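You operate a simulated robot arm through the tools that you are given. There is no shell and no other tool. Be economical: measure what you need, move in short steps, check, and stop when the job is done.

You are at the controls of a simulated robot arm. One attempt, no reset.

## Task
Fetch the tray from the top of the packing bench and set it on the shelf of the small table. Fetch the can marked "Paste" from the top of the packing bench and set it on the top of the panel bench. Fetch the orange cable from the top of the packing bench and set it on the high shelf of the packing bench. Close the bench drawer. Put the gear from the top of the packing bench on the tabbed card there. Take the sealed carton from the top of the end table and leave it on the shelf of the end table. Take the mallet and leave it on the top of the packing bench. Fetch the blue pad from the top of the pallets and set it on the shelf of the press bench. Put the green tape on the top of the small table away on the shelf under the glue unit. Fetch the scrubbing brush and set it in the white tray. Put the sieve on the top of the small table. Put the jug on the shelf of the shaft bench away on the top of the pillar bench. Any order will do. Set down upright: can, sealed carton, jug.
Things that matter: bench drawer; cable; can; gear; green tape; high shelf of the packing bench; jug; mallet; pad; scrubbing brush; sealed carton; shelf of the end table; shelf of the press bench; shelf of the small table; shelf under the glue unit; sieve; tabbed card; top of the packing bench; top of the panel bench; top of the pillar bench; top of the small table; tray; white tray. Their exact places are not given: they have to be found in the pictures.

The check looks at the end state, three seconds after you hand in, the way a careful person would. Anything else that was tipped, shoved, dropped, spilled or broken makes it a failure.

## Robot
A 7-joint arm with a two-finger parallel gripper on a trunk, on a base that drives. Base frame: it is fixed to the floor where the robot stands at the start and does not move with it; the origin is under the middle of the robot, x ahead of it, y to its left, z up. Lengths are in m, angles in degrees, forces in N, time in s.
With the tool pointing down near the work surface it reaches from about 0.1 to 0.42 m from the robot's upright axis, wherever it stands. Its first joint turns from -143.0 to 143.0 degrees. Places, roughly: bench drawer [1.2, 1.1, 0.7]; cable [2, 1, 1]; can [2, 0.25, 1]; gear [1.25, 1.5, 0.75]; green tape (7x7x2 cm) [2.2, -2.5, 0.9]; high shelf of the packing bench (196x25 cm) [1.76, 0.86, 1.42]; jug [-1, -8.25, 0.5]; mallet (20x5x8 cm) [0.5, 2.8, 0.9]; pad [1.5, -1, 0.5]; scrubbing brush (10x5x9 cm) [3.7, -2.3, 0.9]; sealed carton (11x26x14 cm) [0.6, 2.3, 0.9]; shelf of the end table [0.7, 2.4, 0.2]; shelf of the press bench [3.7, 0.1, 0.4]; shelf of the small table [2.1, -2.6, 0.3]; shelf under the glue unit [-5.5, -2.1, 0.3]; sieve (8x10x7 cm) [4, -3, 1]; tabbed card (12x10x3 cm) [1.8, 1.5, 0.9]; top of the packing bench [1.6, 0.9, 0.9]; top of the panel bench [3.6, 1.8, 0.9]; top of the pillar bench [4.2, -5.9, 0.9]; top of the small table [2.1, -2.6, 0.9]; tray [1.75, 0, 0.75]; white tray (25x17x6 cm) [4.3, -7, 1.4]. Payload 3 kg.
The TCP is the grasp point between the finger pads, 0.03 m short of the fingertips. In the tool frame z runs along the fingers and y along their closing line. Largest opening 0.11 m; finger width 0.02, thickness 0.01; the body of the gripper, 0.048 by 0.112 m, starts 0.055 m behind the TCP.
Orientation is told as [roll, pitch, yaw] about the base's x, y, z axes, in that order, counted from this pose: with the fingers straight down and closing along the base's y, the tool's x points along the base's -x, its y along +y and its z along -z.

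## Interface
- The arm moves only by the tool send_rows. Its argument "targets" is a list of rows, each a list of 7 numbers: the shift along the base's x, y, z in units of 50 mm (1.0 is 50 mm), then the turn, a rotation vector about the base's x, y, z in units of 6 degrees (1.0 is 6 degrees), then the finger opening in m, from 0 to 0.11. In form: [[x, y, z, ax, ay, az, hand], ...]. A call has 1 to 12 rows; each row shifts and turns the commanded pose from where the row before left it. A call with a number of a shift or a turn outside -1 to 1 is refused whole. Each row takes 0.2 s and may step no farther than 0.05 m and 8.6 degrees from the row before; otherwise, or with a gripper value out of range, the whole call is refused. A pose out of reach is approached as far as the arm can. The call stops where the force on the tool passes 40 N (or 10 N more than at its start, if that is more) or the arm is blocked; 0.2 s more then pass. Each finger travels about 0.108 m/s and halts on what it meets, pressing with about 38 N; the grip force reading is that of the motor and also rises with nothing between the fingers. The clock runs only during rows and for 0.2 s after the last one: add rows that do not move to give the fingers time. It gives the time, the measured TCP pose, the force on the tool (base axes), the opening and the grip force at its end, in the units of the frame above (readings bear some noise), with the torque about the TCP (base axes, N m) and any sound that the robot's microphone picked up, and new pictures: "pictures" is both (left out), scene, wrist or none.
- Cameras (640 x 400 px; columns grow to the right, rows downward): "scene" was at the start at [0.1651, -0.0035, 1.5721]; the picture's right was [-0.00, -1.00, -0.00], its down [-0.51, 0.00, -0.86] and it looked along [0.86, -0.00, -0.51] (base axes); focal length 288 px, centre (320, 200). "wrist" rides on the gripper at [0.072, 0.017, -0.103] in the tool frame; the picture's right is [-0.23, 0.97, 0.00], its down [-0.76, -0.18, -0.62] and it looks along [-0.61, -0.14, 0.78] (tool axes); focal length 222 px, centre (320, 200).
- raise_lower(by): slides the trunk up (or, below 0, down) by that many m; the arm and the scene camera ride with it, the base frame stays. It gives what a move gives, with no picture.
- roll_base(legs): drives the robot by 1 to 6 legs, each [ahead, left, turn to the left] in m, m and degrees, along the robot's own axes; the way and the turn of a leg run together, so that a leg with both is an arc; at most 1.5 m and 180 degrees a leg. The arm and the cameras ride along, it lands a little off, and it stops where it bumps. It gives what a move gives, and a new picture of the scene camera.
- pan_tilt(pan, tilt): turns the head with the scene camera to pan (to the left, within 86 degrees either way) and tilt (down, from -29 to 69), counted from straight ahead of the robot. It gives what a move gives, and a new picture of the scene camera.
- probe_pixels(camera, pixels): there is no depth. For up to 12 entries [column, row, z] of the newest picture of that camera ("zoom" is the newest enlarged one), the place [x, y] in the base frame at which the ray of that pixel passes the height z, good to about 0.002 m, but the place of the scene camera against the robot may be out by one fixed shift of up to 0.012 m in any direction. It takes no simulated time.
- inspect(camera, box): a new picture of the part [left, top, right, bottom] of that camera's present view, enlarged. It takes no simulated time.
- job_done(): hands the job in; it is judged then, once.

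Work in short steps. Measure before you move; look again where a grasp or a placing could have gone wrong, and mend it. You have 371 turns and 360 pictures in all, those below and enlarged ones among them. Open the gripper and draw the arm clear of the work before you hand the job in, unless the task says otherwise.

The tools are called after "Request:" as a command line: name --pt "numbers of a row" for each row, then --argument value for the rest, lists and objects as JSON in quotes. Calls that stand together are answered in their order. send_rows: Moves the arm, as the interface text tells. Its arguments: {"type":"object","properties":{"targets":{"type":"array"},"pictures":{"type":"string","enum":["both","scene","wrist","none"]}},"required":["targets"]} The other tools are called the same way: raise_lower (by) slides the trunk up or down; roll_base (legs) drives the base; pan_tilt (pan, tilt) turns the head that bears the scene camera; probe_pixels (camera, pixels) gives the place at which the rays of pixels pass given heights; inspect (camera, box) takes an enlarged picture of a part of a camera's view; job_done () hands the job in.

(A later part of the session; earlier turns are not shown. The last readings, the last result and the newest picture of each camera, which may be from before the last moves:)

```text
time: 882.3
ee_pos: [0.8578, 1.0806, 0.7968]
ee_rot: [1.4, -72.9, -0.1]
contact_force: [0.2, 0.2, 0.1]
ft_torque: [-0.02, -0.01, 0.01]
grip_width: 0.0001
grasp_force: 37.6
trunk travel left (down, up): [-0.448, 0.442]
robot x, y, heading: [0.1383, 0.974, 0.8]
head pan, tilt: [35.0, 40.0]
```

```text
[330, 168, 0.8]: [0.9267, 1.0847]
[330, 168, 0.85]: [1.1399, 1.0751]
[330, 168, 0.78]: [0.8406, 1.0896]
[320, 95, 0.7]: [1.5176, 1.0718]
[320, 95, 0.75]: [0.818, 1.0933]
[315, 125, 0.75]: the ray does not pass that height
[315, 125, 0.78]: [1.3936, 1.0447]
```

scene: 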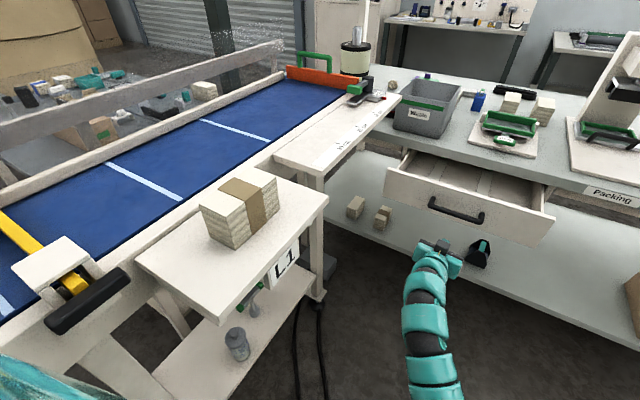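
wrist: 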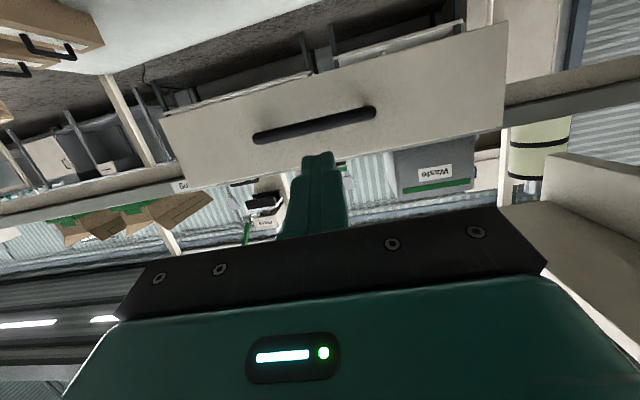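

Panel spans z 0.733–0.83, handle at 0.785. I go to z≈0.767, base 0.12 closer, then push.

Request:
send_rows --pt "0 0 -0.6 0 0 0 0.0" --pictures "none"

Request:
roll_base --legs '[[0.13, 0, 0]]'

Request:
send_rows --pt "0.4 0 0 0 0 0 0.0" --pt "0.4 0 0 0 0 0 0.0" --pt "0.4 0 0 0 0 0 0.0" --pt "0.4 0 0 0 0 0 0.0" --pt "0.4 0 0 0 0 0 0.0" --pt "0.4 0 0 0 0 0 0.0" --pt "0.4 0 0 0 0 0 0.0" --pt "0.4 0 0 0 0 0 0.0" --pictures "scene"

```text
time: 882.7
ee_pos: [0.8569, 1.0791, 0.7659]
ee_rot: [1.4, -73.1, 0.0]
contact_force: [0.6, 0.3, -0.2]
ft_torque: [-0.03, 0.02, 0.0]
grip_width: 0.0
grasp_force: 37.8
trunk travel left (down, up): [-0.448, 0.442]
robot x, y, heading: [0.1386, 0.9733, 0.7]
head pan, tilt: [35.0, 40.0]
```

```text
time: 884.0
ee_pos: [0.9881, 1.0843, 0.7645]
ee_rot: [1.4, -73.1, -0.1]
contact_force: [0.8, 0.8, 0.7]
ft_torque: [0.0, 0.02, 0.01]
grip_width: 0.0
grasp_force: 37.2
trunk travel left (down, up): [-0.448, 0.442]
robot x, y, heading: [0.2653, 0.9771, 0.7]
head pan, tilt: [35.0, 40.0]
```

scene: 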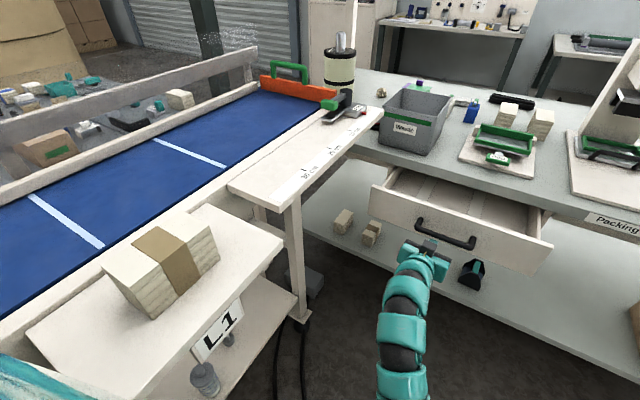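

```text
time: 885.9
ee_pos: [1.139, 1.0841, 0.7676]
ee_rot: [1.3, -72.9, 0.1]
contact_force: [-48.4, -11.1, 16.2]
ft_torque: [0.03, -0.5, -0.11]
grip_width: 0.0001
grasp_force: 38.1
trunk travel left (down, up): [-0.448, 0.442]
robot x, y, heading: [0.265, 0.9751, 1.0]
head pan, tilt: [35.0, 40.0]
stopped in row 8: the force on the tool passed its limit at 75 N (the readings are from after the stop); the commanded pose is now the measured one
```

scene: 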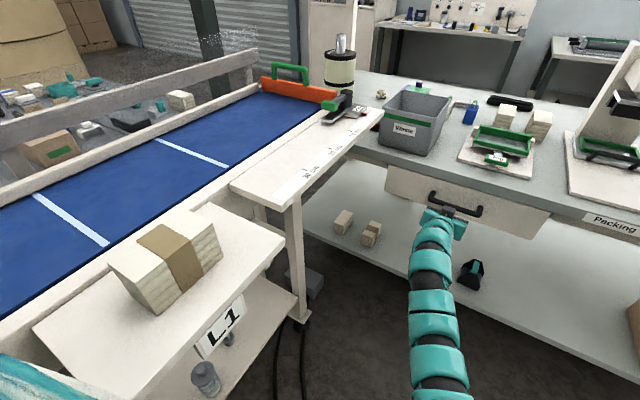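

The drawer is closed (panel flush). I withdraw, raise the trunk, bring the tool vertical, and turn 45° left toward the gear's place.

Request:
send_rows --pt "-0.7 0 0 0 0 0 0.0" --pt "-0.9 0 0 0 0 0 0.0" --pt "-0.9 0 0 0 0 0 0.0" --pictures "none"

Request:
raise_lower --by 0.4

Request:
send_rows --pt "-0.2 0 0 0 1 0 0.05" --pt "-0.2 0 0 0 1 0 0.05" --pt "0 0 0 0 1 0 0.05" --pt "0 0 0 0 1 0 0.05" --pt "0 0 0 0 1 0 0.05" --pt "0 0 0 0 1 0 0.05" --pt "0 0 0 0 1 0 0.05" --pt "0 0 0 0 1 0 0.05" --pt "0 0 0 0 1 0 0.05" --pt "0 0 0 0 1 0 0.05" --pt "0 0 0 0 1 0 0.05" --pt "0 0 0 0 1 0 0.05" --pictures "none"

```text
time: 886.7
ee_pos: [1.0193, 1.0844, 0.7587]
ee_rot: [1.0, -72.5, 0.3]
contact_force: [0.1, -0.5, 0.3]
ft_torque: [0.03, 0.01, 0.01]
grip_width: 0.0
grasp_force: 37.3
trunk travel left (down, up): [-0.448, 0.442]
robot x, y, heading: [0.2695, 0.9758, 0.8]
head pan, tilt: [35.0, 40.0]
```

```text
time: 890.5
ee_pos: [1.0199, 1.0843, 1.1614]
ee_rot: [1.2, -72.6, 0.3]
contact_force: [0.4, 0.1, 0.3]
ft_torque: [0.02, -0.01, -0.02]
grip_width: 0.0002
grasp_force: 37.4
trunk travel left (down, up): [-0.848, 0.042]
robot x, y, heading: [0.2715, 0.9763, 0.7]
head pan, tilt: [35.0, 40.0]
```

```text
time: 893.1
ee_pos: [0.9987, 1.0829, 1.1599]
ee_rot: [1.5, -0.4, 0.0]
contact_force: [0.2, 0.5, -0.4]
ft_torque: [-0.03, -0.01, 0.0]
grip_width: 0.0503
grasp_force: 0.0
trunk travel left (down, up): [-0.848, 0.042]
robot x, y, heading: [0.27, 0.9742, 0.9]
head pan, tilt: [35.0, 40.0]
```

I turn 31.5° and translate so the hand hovers over the expected gear place.

Request:
roll_base --legs '[[0, 0, 31.5], [0.464, -0.285, 0]]'

Request:
inspect --camera "wrist" --box '[0, 0, 640, 400]'

```text
time: 897.8
ee_pos: [1.3716, 1.4616, 1.1602]
ee_rot: [1.5, -0.5, 32.0]
contact_force: [-0.6, -0.5, -0.2]
ft_torque: [0.04, 0.01, 0.0]
grip_width: 0.0504
grasp_force: 0.1
trunk travel left (down, up): [-0.848, 0.042]
robot x, y, heading: [0.804, 0.9874, 32.6]
head pan, tilt: [35.0, 40.0]
```

scene: 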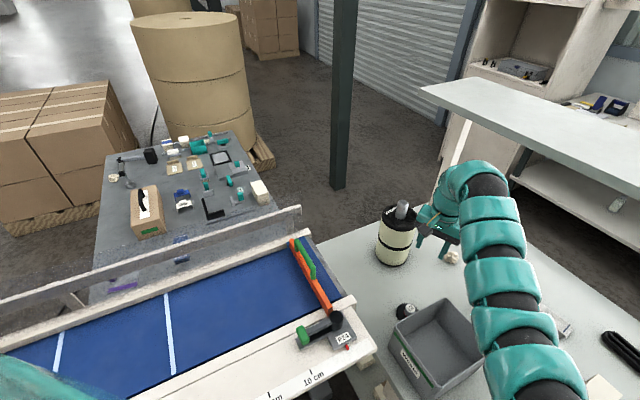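

```text
1.00 times, centred on (320, 200) of wrist (not enlarged: the box is as wide or as high as the picture)
```

zoom: 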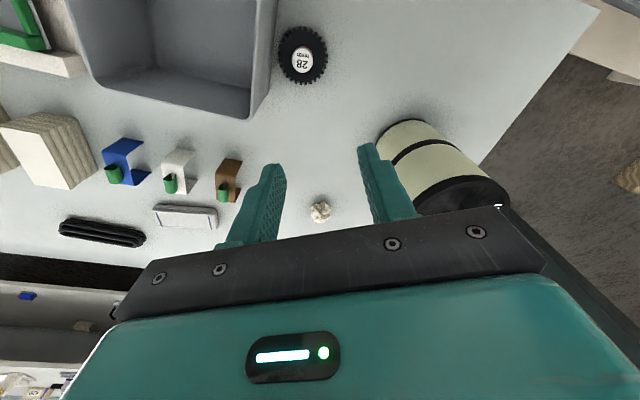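

The gear (black, "28 teeth") is at (302,55) in the wrist view, beside the bin. I measure it.

Request:
probe_pixels --camera "zoom" --pixels '[[302, 55, 0.89], [278, 58, 0.885], [328, 52, 0.885], [302, 85, 0.885], [303, 27, 0.885], [270, 60, 0.98], [250, 118, 0.87], [395, 125, 0.87], [302, 60, 0.91]]'

Request:
inspect --camera "wrist" --box '[240, 0, 400, 100]'

```text
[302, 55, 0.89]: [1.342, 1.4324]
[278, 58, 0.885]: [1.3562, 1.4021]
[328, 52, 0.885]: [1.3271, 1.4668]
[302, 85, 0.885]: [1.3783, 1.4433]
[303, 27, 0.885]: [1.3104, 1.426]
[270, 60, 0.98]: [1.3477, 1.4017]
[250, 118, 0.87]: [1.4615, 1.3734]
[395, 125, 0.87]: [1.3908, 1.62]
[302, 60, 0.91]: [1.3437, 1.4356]
```

```text
4.00 times, centred on (320, 50) of wrist
```

zoom: 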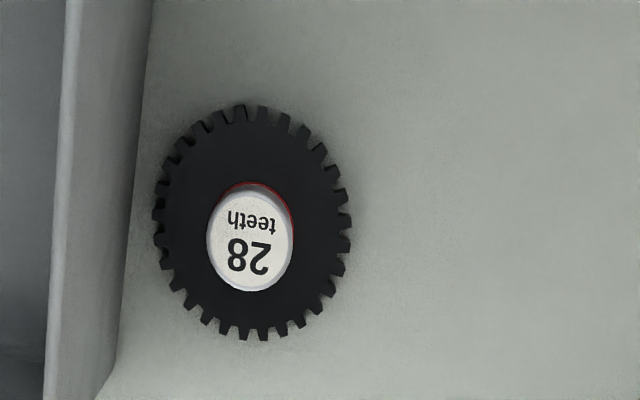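

Gear centre (1.342,1.434), hub ≈3 cm. I turn the gripper −90° so its long side is parallel to the bin wall and the camera is away from the bin.

Request:
send_rows --pt "0 0 0 0 0 -1 0.06" --pt "0 0 0 0 0 -1 0.06" --pt "0 0 0 0 0 -1 0.06" --pt "0 0 0 0 0 -1 0.06" --pt "0 0 0 0 0 -1 0.06" --pt "0 0 0 0 0 -1 0.06" --pt "0 0 0 0 0 -1 0.06" --pt "0 0 0 0 0 -1 0.06" --pt "0 0 0 0 0 -1 0.06" --pt "0 0 0 0 0 -1 0.06" --pt "0 0 0 0 0 -1 0.06" --pt "0 0 0 0 0 -1 0.06" --pictures "none"

Request:
send_rows --pt "0 0 0 0 0 -1 0.06" --pt "0 0 0 0 0 -1 0.06" --pt "0 0 0 0 0 -1 0.06" --pt "-0.5 -0.5 0 0 0 0 0.06" --pt "-0.1 -0.05 0 0 0 0 0.06" --pictures "none"

Request:
raise_lower --by -0.13

Request:
inspect --camera "wrist" --box '[0, 0, 640, 400]'

```text
time: 900.4
ee_pos: [1.3714, 1.4613, 1.1605]
ee_rot: [1.4, -0.6, -40.0]
contact_force: [-1.1, -0.5, 0.2]
ft_torque: [-0.02, 0.02, 0.01]
grip_width: 0.06
grasp_force: 0.1
trunk travel left (down, up): [-0.848, 0.042]
robot x, y, heading: [0.8093, 0.9855, 32.9]
head pan, tilt: [35.0, 40.0]
```

```text
time: 901.6
ee_pos: [1.3389, 1.4385, 1.1596]
ee_rot: [1.5, -0.7, -57.9]
contact_force: [0.6, 0.5, 0.5]
ft_torque: [-0.02, -0.03, -0.01]
grip_width: 0.0601
grasp_force: 0.0
trunk travel left (down, up): [-0.848, 0.042]
robot x, y, heading: [0.8071, 0.9855, 32.8]
head pan, tilt: [35.0, 40.0]
```

```text
time: 903.1
ee_pos: [1.3415, 1.4365, 1.0305]
ee_rot: [1.4, -0.6, -58.1]
contact_force: [-0.5, 0.0, 0.4]
ft_torque: [-0.04, -0.05, 0.02]
grip_width: 0.0601
grasp_force: 0.0
trunk travel left (down, up): [-0.718, 0.172]
robot x, y, heading: [0.8065, 0.9881, 32.9]
head pan, tilt: [35.0, 40.0]
```

```text
1.00 times, centred on (320, 200) of wrist (not enlarged: the box is as wide or as high as the picture)
```

zoom: 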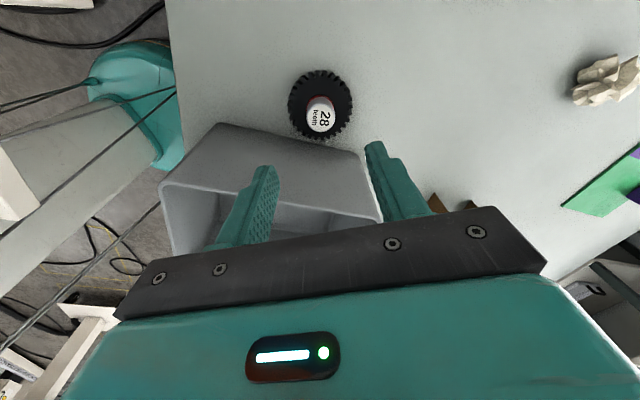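

Request:
probe_pixels --camera "zoom" --pixels '[[319, 102, 0.875], [288, 106, 0.875], [352, 100, 0.875], [319, 72, 0.875], [321, 114, 0.9], [321, 114, 0.91], [321, 114, 0.92], [360, 160, 0.98], [220, 128, 0.87]]'

```text
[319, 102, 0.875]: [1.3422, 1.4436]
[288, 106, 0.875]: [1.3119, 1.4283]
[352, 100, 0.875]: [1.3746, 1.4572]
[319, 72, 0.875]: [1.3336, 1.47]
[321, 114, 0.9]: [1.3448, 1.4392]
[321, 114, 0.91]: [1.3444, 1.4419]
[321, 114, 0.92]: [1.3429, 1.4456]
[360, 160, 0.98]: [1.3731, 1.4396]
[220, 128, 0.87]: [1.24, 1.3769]
```

Gear centre (1.343,1.443), hub top ≈0.917. I centre, descend to TCP≈0.917 and close on the hub.

Request:
send_rows --pt "0.03 0.13 -0.6 0 0 0 0.06" --pt "0 0 -0.8 0 0 0 0.06" --pt "0 0 -0.5 0 0 0 0.06" --pt "0 0 -0.3 0 0 0 0.06" --pictures "wrist"

```text
time: 904.1
ee_pos: [1.344, 1.4427, 0.919]
ee_rot: [1.5, -0.6, -58.0]
contact_force: [1.0, 0.6, 0.5]
ft_torque: [0.0, 0.01, -0.01]
grip_width: 0.0597
grasp_force: 0.0
trunk travel left (down, up): [-0.718, 0.172]
robot x, y, heading: [0.8104, 0.9864, 32.7]
head pan, tilt: [35.0, 40.0]
```

wrist: 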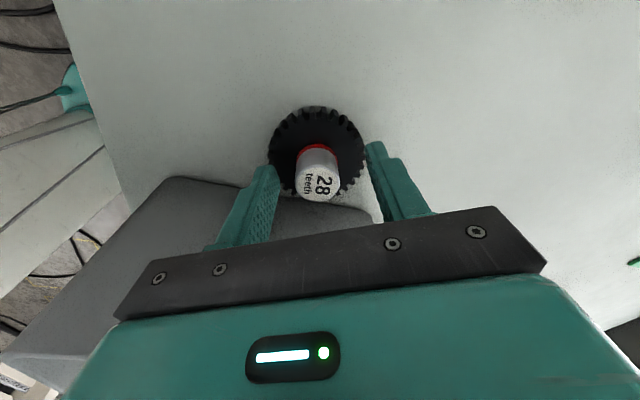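

Centred. I close on the hub and lift.

Request:
send_rows --pt "0 0 0 0 0 0 0.01" --pt "0 0 0 0 0 0 0.01" --pt "0 0 0 0 0 0 0.01" --pt "0 0 0.4 0 0 0 0.01" --pt "0 0 0.8 0 0 0 0.01" --pt "0 0 0.8 0 0 0 0.01" --pictures "wrist"

```text
time: 905.5
ee_pos: [1.3419, 1.4434, 1.02]
ee_rot: [1.5, -0.7, -57.9]
contact_force: [0.6, 0.2, -1.4]
ft_torque: [0.02, 0.0, -0.01]
grip_width: 0.0284
grasp_force: 37.9
trunk travel left (down, up): [-0.718, 0.172]
robot x, y, heading: [0.8081, 0.9873, 32.6]
head pan, tilt: [35.0, 40.0]
```

wrist: 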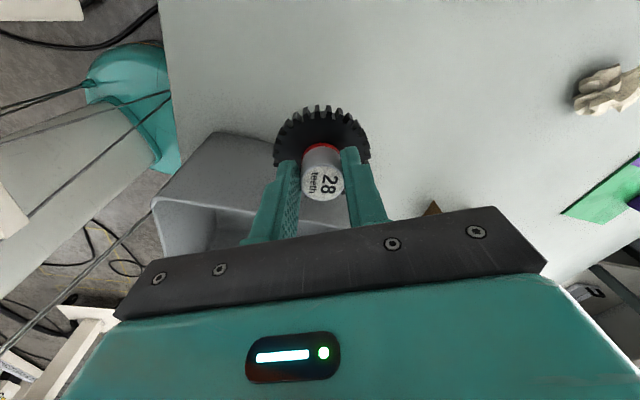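

Gear held by its hub. I raise, back away from the bench, turn to face −y and drive toward the way round.

Request:
raise_lower --by 0.16

Request:
roll_base --legs '[[-0.421, 0.27, 0], [0, 0, -122], [0.75, 0, 0], [0, 0.62, 0], [1.4, 0, 0], [1.4, 0, 0]]'

```text
time: 907.4
ee_pos: [1.3426, 1.444, 1.1785]
ee_rot: [1.4, -0.5, -57.9]
contact_force: [0.4, 0.2, -1.1]
ft_torque: [0.04, -0.04, -0.02]
grip_width: 0.0283
grasp_force: 38.4
trunk travel left (down, up): [-0.878, 0.012]
robot x, y, heading: [0.8072, 0.9846, 32.7]
head pan, tilt: [35.0, 40.0]
```

```text
time: 935.6
ee_pos: [1.0615, -3.3253, 1.1787]
ee_rot: [1.3, -0.6, 179.1]
contact_force: [0.3, 0.7, -0.6]
ft_torque: [-0.02, -0.02, 0.02]
grip_width: 0.0283
grasp_force: 38.1
trunk travel left (down, up): [-0.878, 0.012]
robot x, y, heading: [0.9683, -2.6283, -90.3]
head pan, tilt: [35.0, 40.0]
```

scene: 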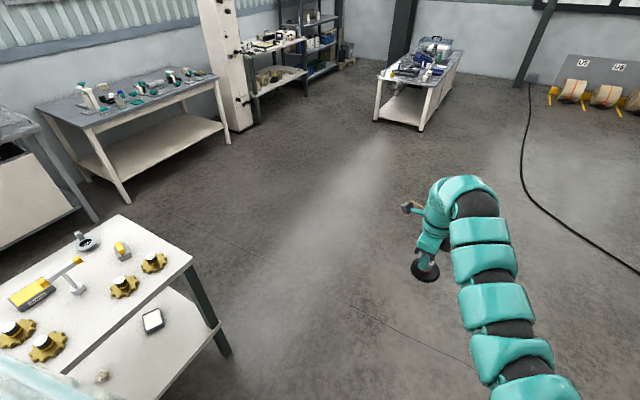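

Sieve and tray look fine. I go round the small table into the aisle.

Request:
roll_base --legs '[[1.05, 0, 0], [0, 0, 90], [1.4, 0, 0], [0.42, 0, 0], [0, 0, 90], [1.4, 0, 0]]'

Request:
roll_base --legs '[[1.4, 0, 0], [1.4, 0, 0]]'

```text
time: 963.7
ee_pos: [2.6572, -1.6329, 1.1786]
ee_rot: [1.3, -0.5, -0.1]
contact_force: [-0.3, 0.1, -0.5]
ft_torque: [-0.02, 0.01, 0.03]
grip_width: 0.0281
grasp_force: 38.0
trunk travel left (down, up): [-0.878, 0.012]
robot x, y, heading: [2.761, -2.3284, 90.6]
head pan, tilt: [35.0, 40.0]
```

scene: 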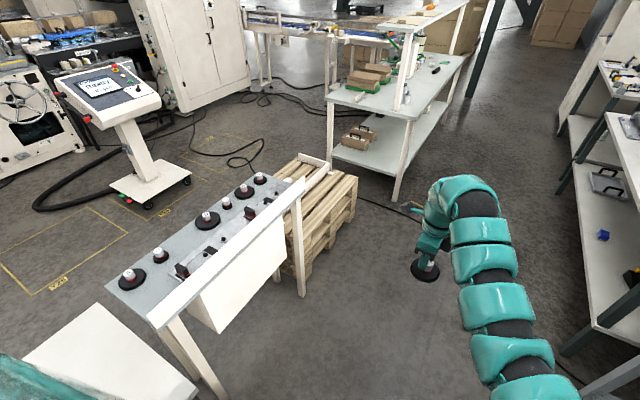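

```text
time: 977.2
ee_pos: [2.5893, 1.1578, 1.1795]
ee_rot: [1.4, -0.5, -0.2]
contact_force: [-0.3, 0.5, -1.7]
ft_torque: [0.02, -0.03, -0.01]
grip_width: 0.0281
grasp_force: 37.9
trunk travel left (down, up): [-0.878, 0.012]
robot x, y, heading: [2.6942, 0.4592, 90.6]
head pan, tilt: [35.0, 40.0]
```

scene: 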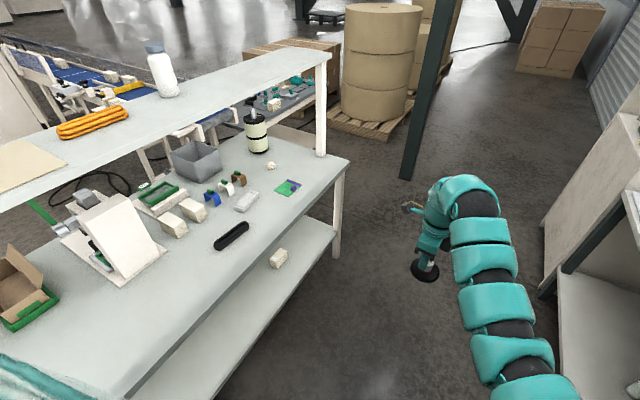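

I advance to y≈1.55, keep right, turn to face the bench and measure the card.

Request:
roll_base --legs '[[1.09, -0.12, 0], [0, 0, 89.5]]'

Request:
pan_tilt --pan 0 --tilt 45

Request:
inspect --camera "scene" --box '[230, 120, 430, 245]'

```text
time: 986.7
ee_pos: [2.1155, 1.5288, 1.1786]
ee_rot: [1.3, -0.6, 85.2]
contact_force: [0.2, -0.5, -1.1]
ft_torque: [0.0, -0.02, -0.05]
grip_width: 0.0283
grasp_force: 38.0
trunk travel left (down, up): [-0.878, 0.012]
robot x, y, heading: [2.8161, 1.5737, 175.9]
head pan, tilt: [35.0, 40.0]
```

scene: 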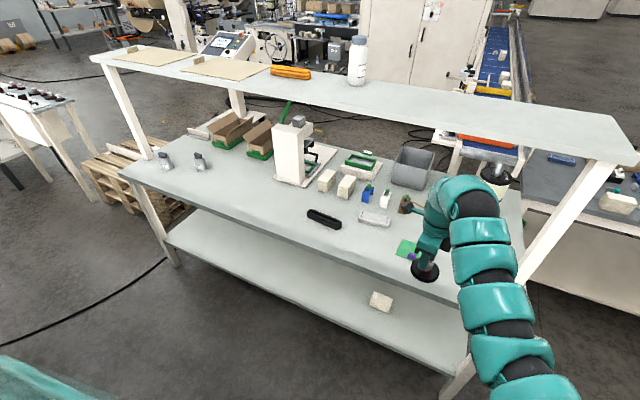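

```text
time: 987.7
ee_pos: [2.116, 1.5295, 1.1785]
ee_rot: [1.3, -0.4, 85.2]
contact_force: [-0.8, 0.4, -2.0]
ft_torque: [0.01, -0.02, 0.01]
grip_width: 0.0281
grasp_force: 38.3
trunk travel left (down, up): [-0.878, 0.012]
robot x, y, heading: [2.8203, 1.5761, 176.1]
head pan, tilt: [0.0, 45.0]
```

scene: 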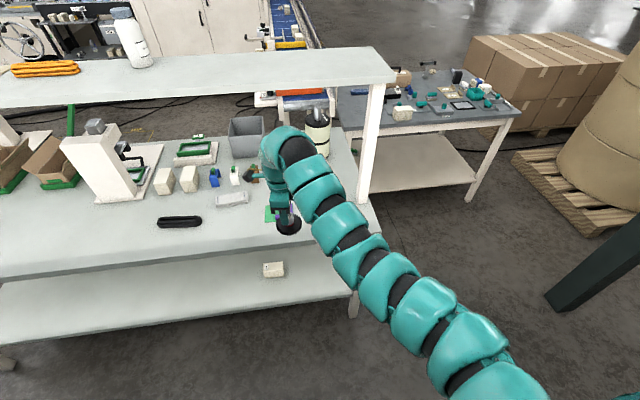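

```text
3.20 times, centred on (330, 182) of scene
```

zoom: 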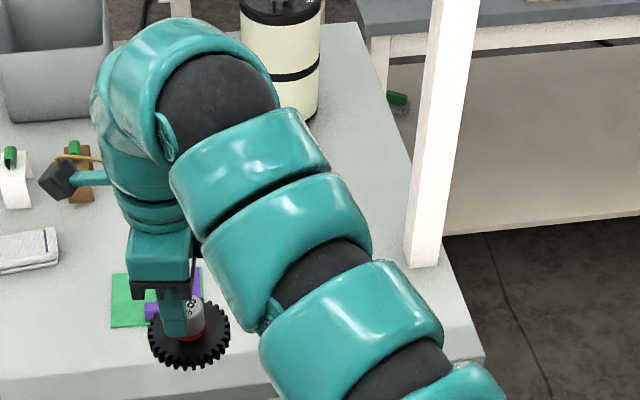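

The hand must pass under the high shelf, so I lower the trunk 0.16 first, then move over the card.

Request:
raise_lower --by -0.17

Request:
roll_base --legs '[[0.24, 0.05, 3.5]]'

Request:
inspect --camera "wrist" --box '[0, 0, 640, 400]'

```text
time: 989.6
ee_pos: [2.115, 1.5292, 1.0088]
ee_rot: [1.5, -0.4, 85.2]
contact_force: [0.4, -0.7, -2.1]
ft_torque: [-0.02, -0.01, 0.02]
grip_width: 0.028
grasp_force: 37.7
trunk travel left (down, up): [-0.708, 0.182]
robot x, y, heading: [2.8205, 1.57, 175.8]
head pan, tilt: [0.0, 45.0]
```

```text
time: 991.4
ee_pos: [1.8762, 1.4442, 1.0079]
ee_rot: [1.4, -0.6, 88.8]
contact_force: [0.5, -0.8, -0.9]
ft_torque: [-0.02, -0.02, 0.01]
grip_width: 0.0284
grasp_force: 38.0
trunk travel left (down, up): [-0.708, 0.182]
robot x, y, heading: [2.5761, 1.5336, 179.2]
head pan, tilt: [0.0, 45.0]
```

scene: 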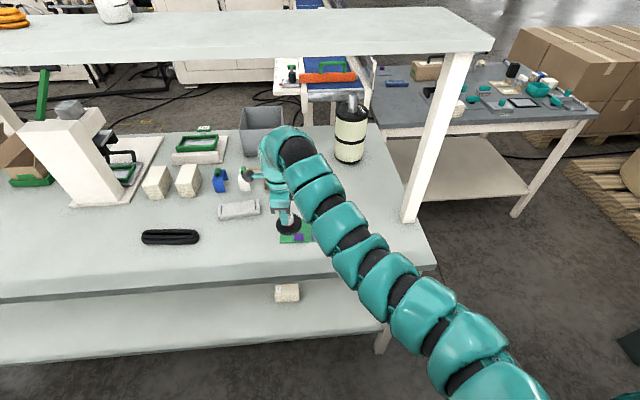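

```text
1.00 times, centred on (320, 200) of wrist (not enlarged: the box is as wide or as high as the picture)
```

zoom: 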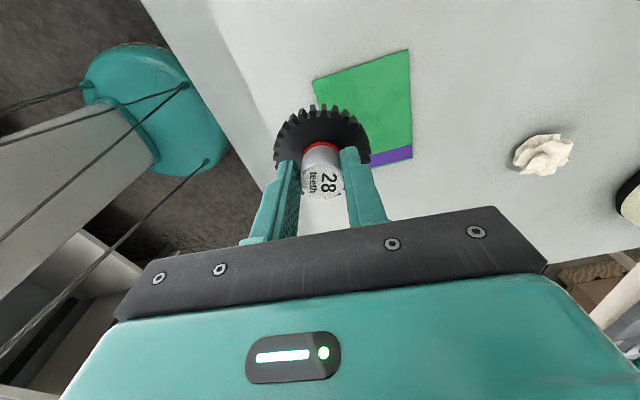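

I probe the card's corners.

Request:
probe_pixels --camera "zoom" --pixels '[[313, 82, 0.866], [409, 49, 0.866], [413, 158, 0.866], [412, 142, 0.866], [360, 100, 0.866]]'

```text
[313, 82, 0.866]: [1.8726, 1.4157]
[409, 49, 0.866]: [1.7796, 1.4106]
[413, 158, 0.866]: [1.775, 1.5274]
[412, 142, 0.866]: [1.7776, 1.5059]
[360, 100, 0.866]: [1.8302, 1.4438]
```

Green area centre (1.824,1.456). I move 0.052 ahead and lower to contact.

Request:
roll_base --legs '[[0.052, -0.011, 0]]'

Request:
send_rows --pt "0 0 -0.6 0 0 0 0.01" --pt "0 0 -0.5 0 0 0 0.01" --pt "0 0 -0.3 0 0 0 0.01" --pictures "wrist"

```text
time: 992.3
ee_pos: [1.8246, 1.457, 1.0074]
ee_rot: [1.4, -0.5, 88.8]
contact_force: [0.0, 0.0, -2.9]
ft_torque: [-0.03, 0.0, 0.0]
grip_width: 0.0281
grasp_force: 38.5
trunk travel left (down, up): [-0.708, 0.182]
robot x, y, heading: [2.5233, 1.5468, 179.5]
head pan, tilt: [0.0, 45.0]
```

scene: 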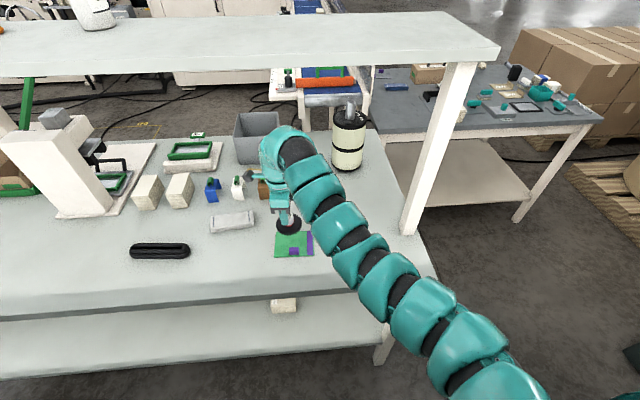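

```text
time: 993.1
ee_pos: [1.8262, 1.4573, 0.9451]
ee_rot: [1.9, -0.4, 88.6]
contact_force: [-4.4, -0.5, 21.2]
ft_torque: [0.39, -0.46, 0.09]
grip_width: 0.0285
grasp_force: 37.8
trunk travel left (down, up): [-0.708, 0.182]
robot x, y, heading: [2.5245, 1.544, 179.3]
head pan, tilt: [0.0, 45.0]
```

wrist: 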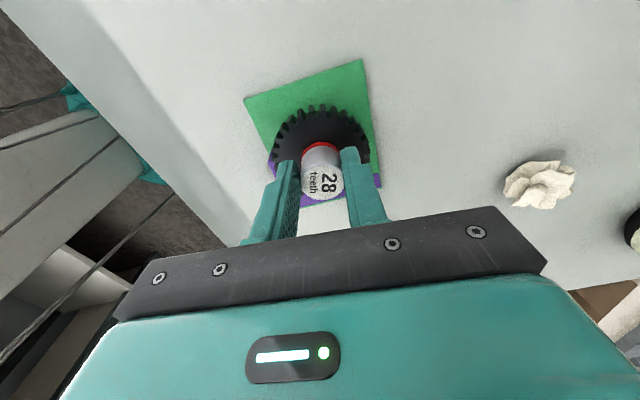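

Contact came 2.5 cm too early: the gear's edge sits on the card's tab. I raise and measure the tab.

Request:
send_rows --pt "0 0 0.5 0 0 0 0.01" --pt "0 0 0.6 0 0 0 0.01" --pictures "none"

Request:
inspect --camera "scene" --box '[240, 190, 350, 270]'

```text
time: 993.7
ee_pos: [1.8269, 1.4542, 0.9941]
ee_rot: [1.3, -0.5, 88.9]
contact_force: [0.3, 0.3, -2.3]
ft_torque: [0.03, 0.0, 0.01]
grip_width: 0.0283
grasp_force: 38.2
trunk travel left (down, up): [-0.708, 0.182]
robot x, y, heading: [2.5278, 1.547, 179.5]
head pan, tilt: [0.0, 45.0]
```

```text
5.00 times, centred on (295, 230) of scene
```

zoom: 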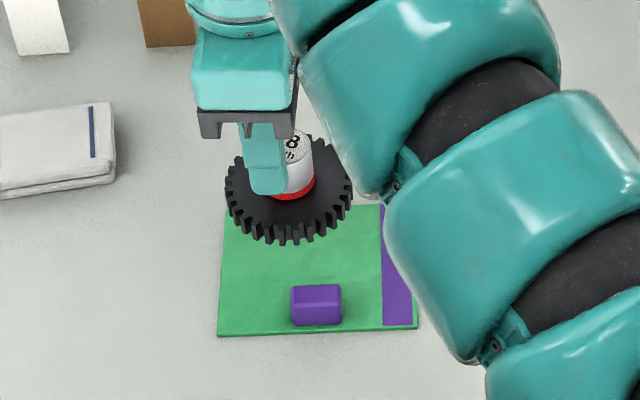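

Request:
probe_pixels --camera "zoom" --pixels '[[292, 326, 0.868], [343, 323, 0.868], [293, 288, 0.89], [340, 286, 0.89], [218, 335, 0.866], [418, 328, 0.866], [225, 205, 0.866], [382, 206, 0.866], [382, 325, 0.866]]'

```text
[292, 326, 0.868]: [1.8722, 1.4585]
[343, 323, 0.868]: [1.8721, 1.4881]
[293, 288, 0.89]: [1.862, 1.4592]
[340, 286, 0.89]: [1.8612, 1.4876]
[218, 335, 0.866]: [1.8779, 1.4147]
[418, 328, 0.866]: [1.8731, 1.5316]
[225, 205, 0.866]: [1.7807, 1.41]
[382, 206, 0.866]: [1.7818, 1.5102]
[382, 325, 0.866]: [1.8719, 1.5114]
```

Tab at x 1.855–1.872, y 1.459–1.488. I shift to (1.816,1.448) and lower again.

Request:
send_rows --pt "-0.22 -0.13 0 0 0 0 0.01" --pt "0 0 -0.5 0 0 0 0.01" --pt "0 0 -0.5 0 0 0 0.01" --pt "0 0 -0.2 0 0 0 0.01" --pt "0 0 -0.1 0 0 0 0.01" --pt "0 0 -0.1 0 0 0 0.01" --pictures "wrist"

```text
time: 995.1
ee_pos: [1.8154, 1.4499, 0.9242]
ee_rot: [1.5, -0.5, 88.8]
contact_force: [-0.3, 0.7, -1.8]
ft_torque: [-0.01, 0.02, -0.04]
grip_width: 0.0283
grasp_force: 38.2
trunk travel left (down, up): [-0.708, 0.182]
robot x, y, heading: [2.5258, 1.543, 179.4]
head pan, tilt: [0.0, 45.0]
```

wrist: 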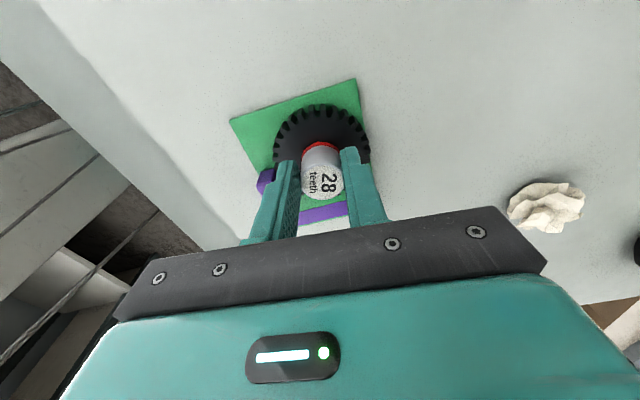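

Request:
send_rows --pt "0 0 -0.1 0 0 0 0.01" --pt "0 0 -0.1 0 0 0 0.01" --pt "0 0 -0.1 0 0 0 0.01" --pt "0 0 -0.1 0 0 0 0.01" --pictures "none"

Request:
inspect --camera "scene" --box '[240, 190, 350, 270]'

```text
time: 996.0
ee_pos: [1.8163, 1.4488, 0.9118]
ee_rot: [1.7, -0.4, 88.8]
contact_force: [6.7, 2.9, 20.8]
ft_torque: [0.27, -1.02, 0.01]
grip_width: 0.0283
grasp_force: 38.1
trunk travel left (down, up): [-0.708, 0.182]
robot x, y, heading: [2.5252, 1.5429, 179.5]
head pan, tilt: [0.0, 45.0]
stopped in row 4: the force on the tool passed its limit at 42 N (the readings are from after the stop); the commanded pose is now the measured one
```

```text
5.00 times, centred on (295, 230) of scene
```

zoom: 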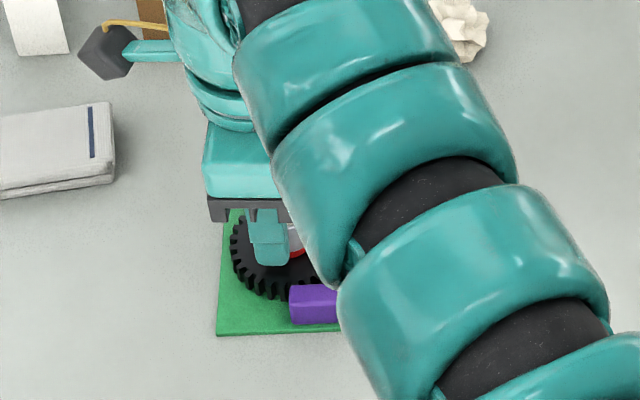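

The gear is down on the green field. I open and lift.

Request:
send_rows --pt "0 0 0.05 0 0 0 0.05" --pt "0 0 0 0 0 0 0.06" --pt "0 0 0.4 0 0 0 0.06" --pt "0 0 0.8 0 0 0 0.06" --pt "0 0 0.4 0 0 0 0.06" --pictures "wrist"

```text
time: 997.2
ee_pos: [1.8137, 1.4488, 0.9909]
ee_rot: [1.5, -0.5, 89.0]
contact_force: [0.8, 0.0, 0.5]
ft_torque: [0.0, -0.01, -0.04]
grip_width: 0.0601
grasp_force: 0.0
trunk travel left (down, up): [-0.708, 0.182]
robot x, y, heading: [2.5204, 1.5444, 179.7]
head pan, tilt: [0.0, 45.0]
```

wrist: 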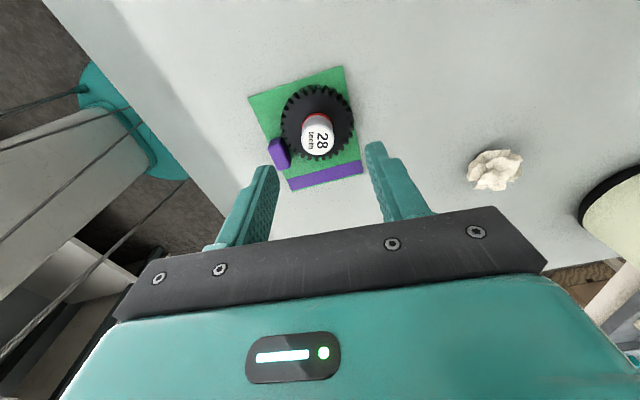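

The gear sits on the card. Next the end table; I probe its corners, carton and mallet in the last scene picture.

Request:
probe_pixels --camera "scene" --pixels '[[375, 132, 0.87], [603, 118, 0.87], [500, 62, 0.87], [430, 80, 0.87], [515, 80, 0.87], [390, 88, 0.87], [518, 218, 0], [435, 195, 0.25], [528, 195, 0.25]]'

Request:
roll_base --legs '[[-0.32, 0, 0]]'

Request:
raise_lower --by 0.17

Request:
pan_tilt --pan -30 --tilt 28

```text
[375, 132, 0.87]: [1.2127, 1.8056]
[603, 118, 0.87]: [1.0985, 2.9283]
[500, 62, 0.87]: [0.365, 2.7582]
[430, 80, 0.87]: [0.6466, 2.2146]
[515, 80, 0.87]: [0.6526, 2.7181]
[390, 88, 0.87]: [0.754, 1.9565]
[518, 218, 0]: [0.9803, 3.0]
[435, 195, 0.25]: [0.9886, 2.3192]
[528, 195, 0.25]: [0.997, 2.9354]
```

```text
time: 999.3
ee_pos: [2.119, 1.452, 0.9929]
ee_rot: [1.6, -0.4, 88.2]
contact_force: [-0.7, 0.2, -0.1]
ft_torque: [0.0, 0.01, 0.03]
grip_width: 0.0598
grasp_force: 0.1
trunk travel left (down, up): [-0.708, 0.182]
robot x, y, heading: [2.8313, 1.5365, 178.9]
head pan, tilt: [0.0, 45.0]
```

scene: 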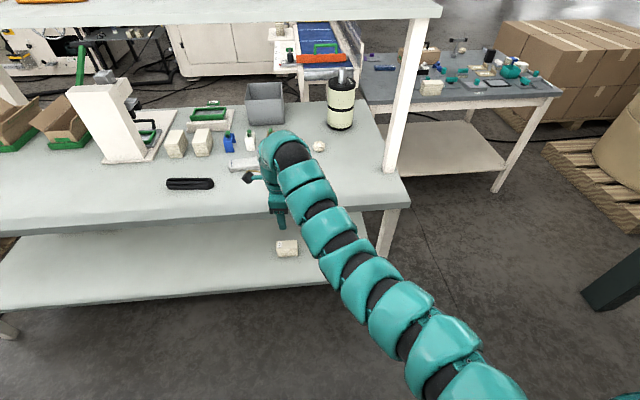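

```text
time: 1001.2
ee_pos: [2.1181, 1.4519, 1.1626]
ee_rot: [1.5, -0.5, 88.2]
contact_force: [0.3, -0.5, -0.1]
ft_torque: [0.01, 0.01, 0.0]
grip_width: 0.06
grasp_force: 0.1
trunk travel left (down, up): [-0.878, 0.012]
robot x, y, heading: [2.8324, 1.5436, 179.1]
head pan, tilt: [0.0, 45.0]
```

```text
time: 1002.2
ee_pos: [2.1178, 1.4512, 1.1629]
ee_rot: [1.5, -0.5, 88.3]
contact_force: [-0.4, -0.3, -0.3]
ft_torque: [0.01, 0.02, -0.03]
grip_width: 0.0599
grasp_force: 0.2
trunk travel left (down, up): [-0.878, 0.012]
robot x, y, heading: [2.8295, 1.5441, 178.7]
head pan, tilt: [-30.0, 28.0]
```

scene: 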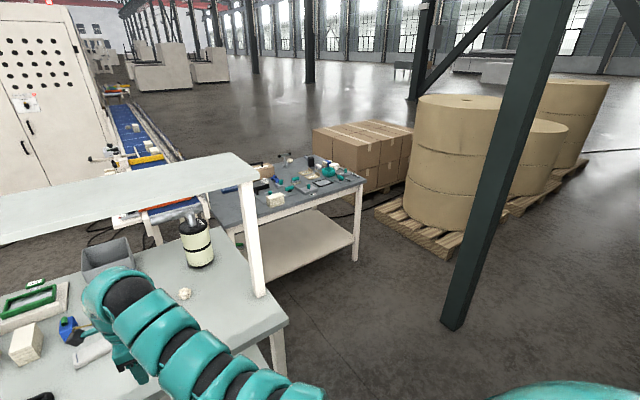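

Request:
probe_pixels --camera "scene" --pixels '[[442, 322, 0], [465, 328, 0], [375, 210, 0], [445, 255, 0], [272, 345, 0.5], [258, 290, 0.86], [356, 262, 0], [285, 318, 0.86]]'

Request:
inspect --camera "scene" --box '[190, 130, 380, 290]'

```text
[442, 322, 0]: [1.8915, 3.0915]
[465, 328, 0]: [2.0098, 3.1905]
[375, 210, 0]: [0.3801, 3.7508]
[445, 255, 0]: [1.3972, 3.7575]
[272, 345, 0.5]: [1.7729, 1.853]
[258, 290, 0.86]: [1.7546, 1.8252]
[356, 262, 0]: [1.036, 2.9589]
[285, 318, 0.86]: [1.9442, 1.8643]
```

```text
2.50 times, centred on (285, 210) of scene
```

zoom: 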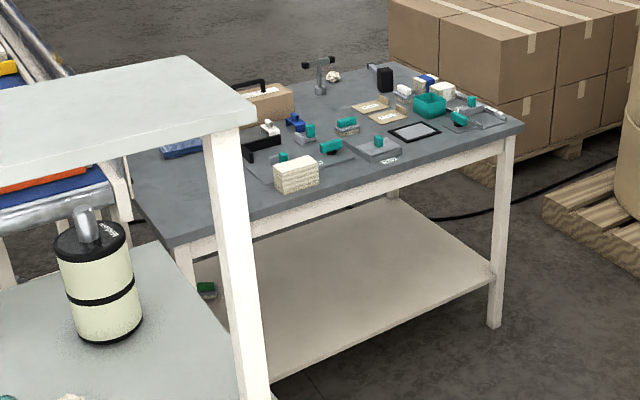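

The dark post is at (1.95,3.15). I turn to face +y, pass the bench's end at x≈2.5, then turn to face −x toward the end table.

Request:
roll_base --legs '[[0, 0, -88.7], [0, 0.33, 0], [0.76, 0, 0], [0, 0, 90]]'

Request:
pan_tilt --pan 0 --tilt 30

```text
time: 1015.6
ee_pos: [1.7668, 2.1557, 1.1622]
ee_rot: [1.4, -0.4, 91.3]
contact_force: [-0.8, 0.0, -0.5]
ft_torque: [-0.02, 0.0, 0.0]
grip_width: 0.0599
grasp_force: 0.1
trunk travel left (down, up): [-0.878, 0.012]
robot x, y, heading: [2.4704, 2.2856, -177.6]
head pan, tilt: [-30.0, 28.0]
```

scene: 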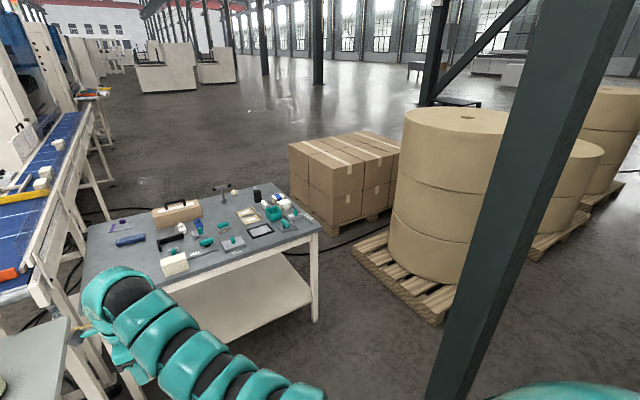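

```text
time: 1016.6
ee_pos: [1.7664, 2.1558, 1.1622]
ee_rot: [1.5, -0.5, 91.4]
contact_force: [0.2, 0.5, 0.5]
ft_torque: [-0.02, -0.02, 0.02]
grip_width: 0.06
grasp_force: 0.0
trunk travel left (down, up): [-0.878, 0.012]
robot x, y, heading: [2.4722, 2.2835, -177.7]
head pan, tilt: [0.0, 30.0]
```

scene: 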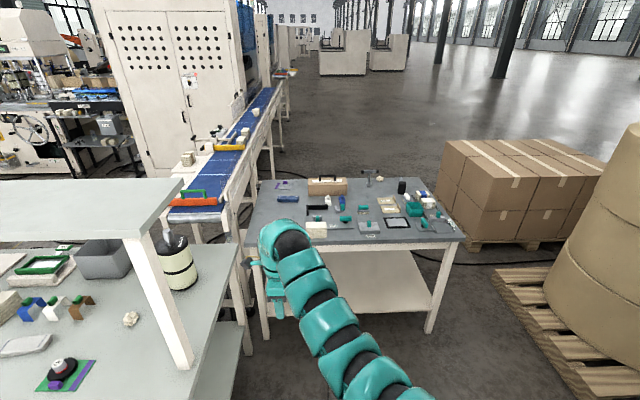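

I enlarge the end table.

Request:
inspect --camera "scene" --box '[250, 150, 480, 294]'

Request:
probe_pixels --camera "scene" --pixels '[[308, 196, 0.87], [346, 194, 0.87], [327, 178, 1.0], [403, 188, 0.9], [368, 182, 0.9], [420, 195, 0.88], [265, 338, 0], [430, 333, 0], [320, 238, 0.87], [462, 240, 0.87], [250, 247, 0.87]]'

```text
2.78 times, centred on (365, 222) of scene
```

zoom: 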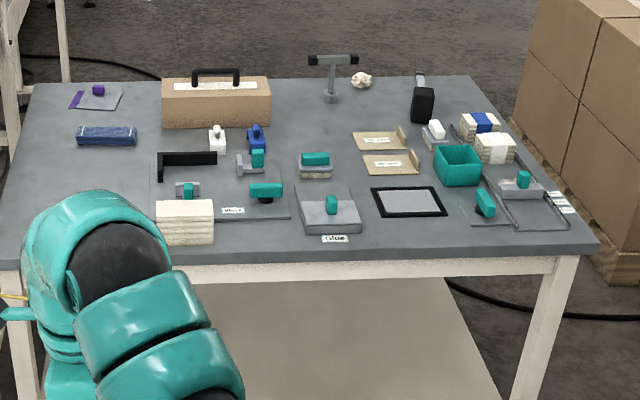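

```text
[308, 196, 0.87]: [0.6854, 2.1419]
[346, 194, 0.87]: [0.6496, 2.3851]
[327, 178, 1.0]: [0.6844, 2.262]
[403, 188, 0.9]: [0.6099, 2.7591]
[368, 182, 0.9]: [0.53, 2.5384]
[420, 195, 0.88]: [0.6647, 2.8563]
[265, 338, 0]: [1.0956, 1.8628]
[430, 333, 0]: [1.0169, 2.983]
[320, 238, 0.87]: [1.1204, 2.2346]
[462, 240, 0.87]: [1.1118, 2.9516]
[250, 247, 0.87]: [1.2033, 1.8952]
```

Carton: 26 cm along y, handle on top along y at ≈(0.63,2.26); mallet: black head with handle pointing −x at ≈(0.55,2.77). I need more reach: lower the trunk 0.15 and extend the arm up/out.

Request:
raise_lower --by -0.15

Request:
send_rows --pt "-0.3 0 0.8 0 0 0 0.06" --pt "-0.3 0 0.8 0 0 0 0.06" --pt "-0.5 0 0.8 0 0 0 0.06" --pt "-0.6 0 0.3 0 0 0 0.06" --pt "-0.8 0 0 0 0 0 0.06" --pictures "none"

```text
time: 1018.3
ee_pos: [1.7658, 2.1567, 1.0131]
ee_rot: [1.6, -0.5, 91.4]
contact_force: [0.2, -0.6, 0.0]
ft_torque: [0.02, 0.0, -0.02]
grip_width: 0.0599
grasp_force: 0.1
trunk travel left (down, up): [-0.728, 0.162]
robot x, y, heading: [2.4721, 2.2869, -177.9]
head pan, tilt: [0.0, 30.0]
```

```text
time: 1019.5
ee_pos: [1.7236, 2.1629, 1.1352]
ee_rot: [1.6, -0.5, 91.3]
contact_force: [-0.5, -0.8, 0.4]
ft_torque: [0.0, 0.01, -0.03]
grip_width: 0.06
grasp_force: 0.2
out of reach, approached as far as the arm can: row 3, 4, 5
trunk travel left (down, up): [-0.728, 0.162]
robot x, y, heading: [2.4726, 2.2827, -177.8]
head pan, tilt: [0.0, 30.0]
```

I lower a further 0.08 and lean slightly forward while extending.

Request:
raise_lower --by -0.08

Request:
send_rows --pt "-0.4 0 0.3 0 1 0 0.06" --pt "-0.6 0 0.4 0 1 0 0.06" --pt "-0.6 0 0.4 0 0.7 0 0.06" --pt "-0.6 0 0.4 0 0 0 0.06" --pt "-0.5 0 0 0 0 0 0.06" --pictures "none"

```text
time: 1020.7
ee_pos: [1.7229, 2.1625, 1.0557]
ee_rot: [1.6, -0.5, 91.3]
contact_force: [-0.9, 0.6, 0.7]
ft_torque: [-0.05, 0.01, -0.04]
grip_width: 0.0599
grasp_force: 0.0
trunk travel left (down, up): [-0.648, 0.242]
robot x, y, heading: [2.471, 2.2864, -178.0]
head pan, tilt: [0.0, 30.0]
```

```text
time: 1021.9
ee_pos: [1.6611, 2.1642, 1.1014]
ee_rot: [17.8, -0.9, 91.1]
contact_force: [-0.3, 0.0, -0.3]
ft_torque: [0.02, 0.0, 0.01]
grip_width: 0.06
grasp_force: 0.1
out of reach, approached as far as the arm can: row 3, 4, 5
trunk travel left (down, up): [-0.648, 0.242]
robot x, y, heading: [2.4736, 2.2852, -177.8]
head pan, tilt: [0.0, 30.0]
```

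I drive 0.93 ahead and 0.1 right so the hand nears the handle, then look.

Request:
roll_base --legs '[[0.6, -0.1, -2], [0.35, 0, 0]]'

Request:
inspect --camera "wrist" --box '[0, 0, 640, 400]'

```text
time: 1027.2
ee_pos: [0.6943, 2.2677, 1.1]
ee_rot: [17.7, -0.8, 90.0]
contact_force: [0.2, -0.2, -0.2]
ft_torque: [0.02, -0.01, 0.04]
grip_width: 0.0601
grasp_force: 0.1
trunk travel left (down, up): [-0.648, 0.242]
robot x, y, heading: [1.5093, 2.3711, -179.3]
head pan, tilt: [0.0, 30.0]
```

scene: 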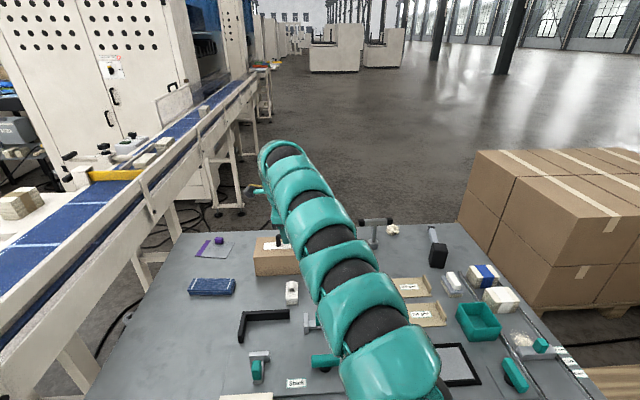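

```text
1.00 times, centred on (320, 200) of wrist (not enlarged: the box is as wide or as high as the picture)
```

zoom: 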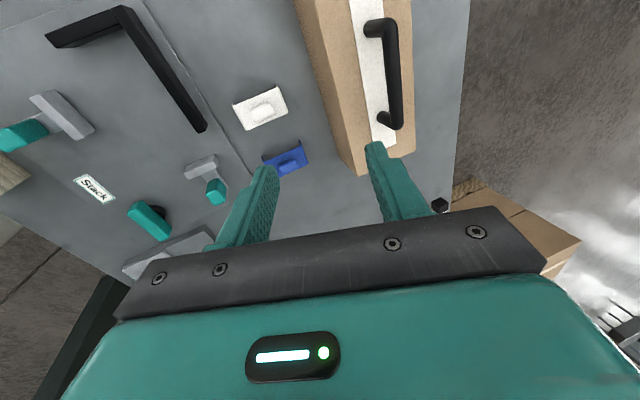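

Request:
probe_pixels --camera "zoom" --pixels '[[378, 25, 1.03], [395, 120, 1.03], [390, 70, 1.03], [390, 70, 1.045], [390, 70, 1.015], [300, 10, 1.0], [360, 172, 1.0], [412, 150, 1.0]]'

Request:
inspect --camera "scene" --box '[230, 210, 330, 290]'

```text
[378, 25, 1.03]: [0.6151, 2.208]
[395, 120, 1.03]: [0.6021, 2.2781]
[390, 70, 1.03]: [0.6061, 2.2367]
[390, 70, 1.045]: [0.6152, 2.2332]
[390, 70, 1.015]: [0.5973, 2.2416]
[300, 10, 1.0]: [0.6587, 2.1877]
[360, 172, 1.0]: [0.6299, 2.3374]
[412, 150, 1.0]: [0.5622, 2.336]
```

```text
5.00 times, centred on (280, 250) of scene
```

zoom: 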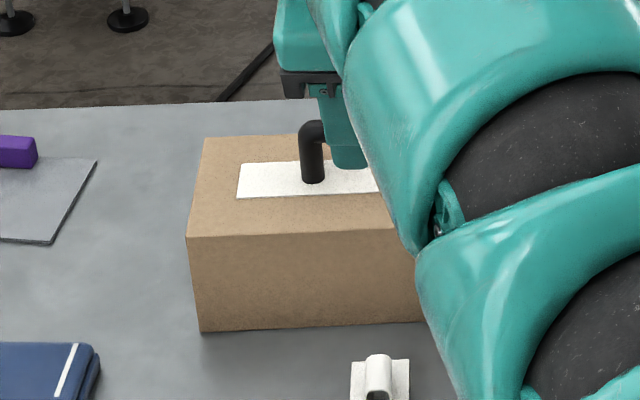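

Handle at x≈0.60, y 2.21–2.28, top ≈1.01–1.03. I close in by rolling 0.085 further.

Request:
roll_base --legs '[[0.085, 0.02, 0]]'

Request:
inspect --camera "wrist" --box '[0, 0, 640, 400]'

```text
time: 1028.3
ee_pos: [0.6077, 2.2464, 1.0993]
ee_rot: [17.7, -0.9, 90.0]
contact_force: [0.5, 0.5, -0.2]
ft_torque: [0.02, -0.03, 0.01]
grip_width: 0.0597
grasp_force: 0.1
trunk travel left (down, up): [-0.648, 0.242]
robot x, y, heading: [1.4196, 2.3491, -179.1]
head pan, tilt: [0.0, 30.0]
```

scene: 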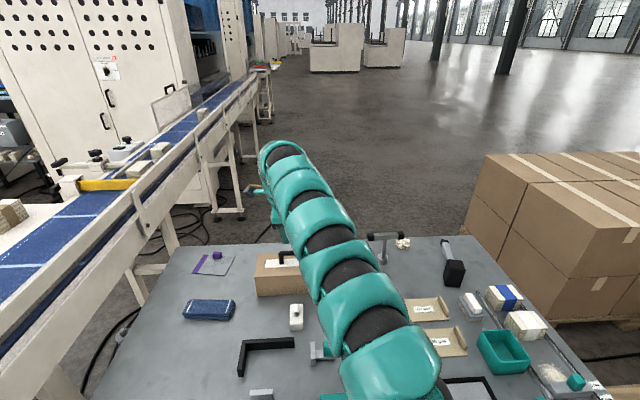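

```text
1.00 times, centred on (320, 200) of wrist (not enlarged: the box is as wide or as high as the picture)
```

zoom: 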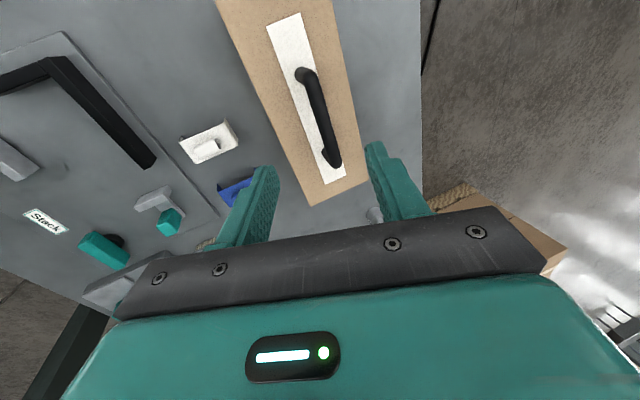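

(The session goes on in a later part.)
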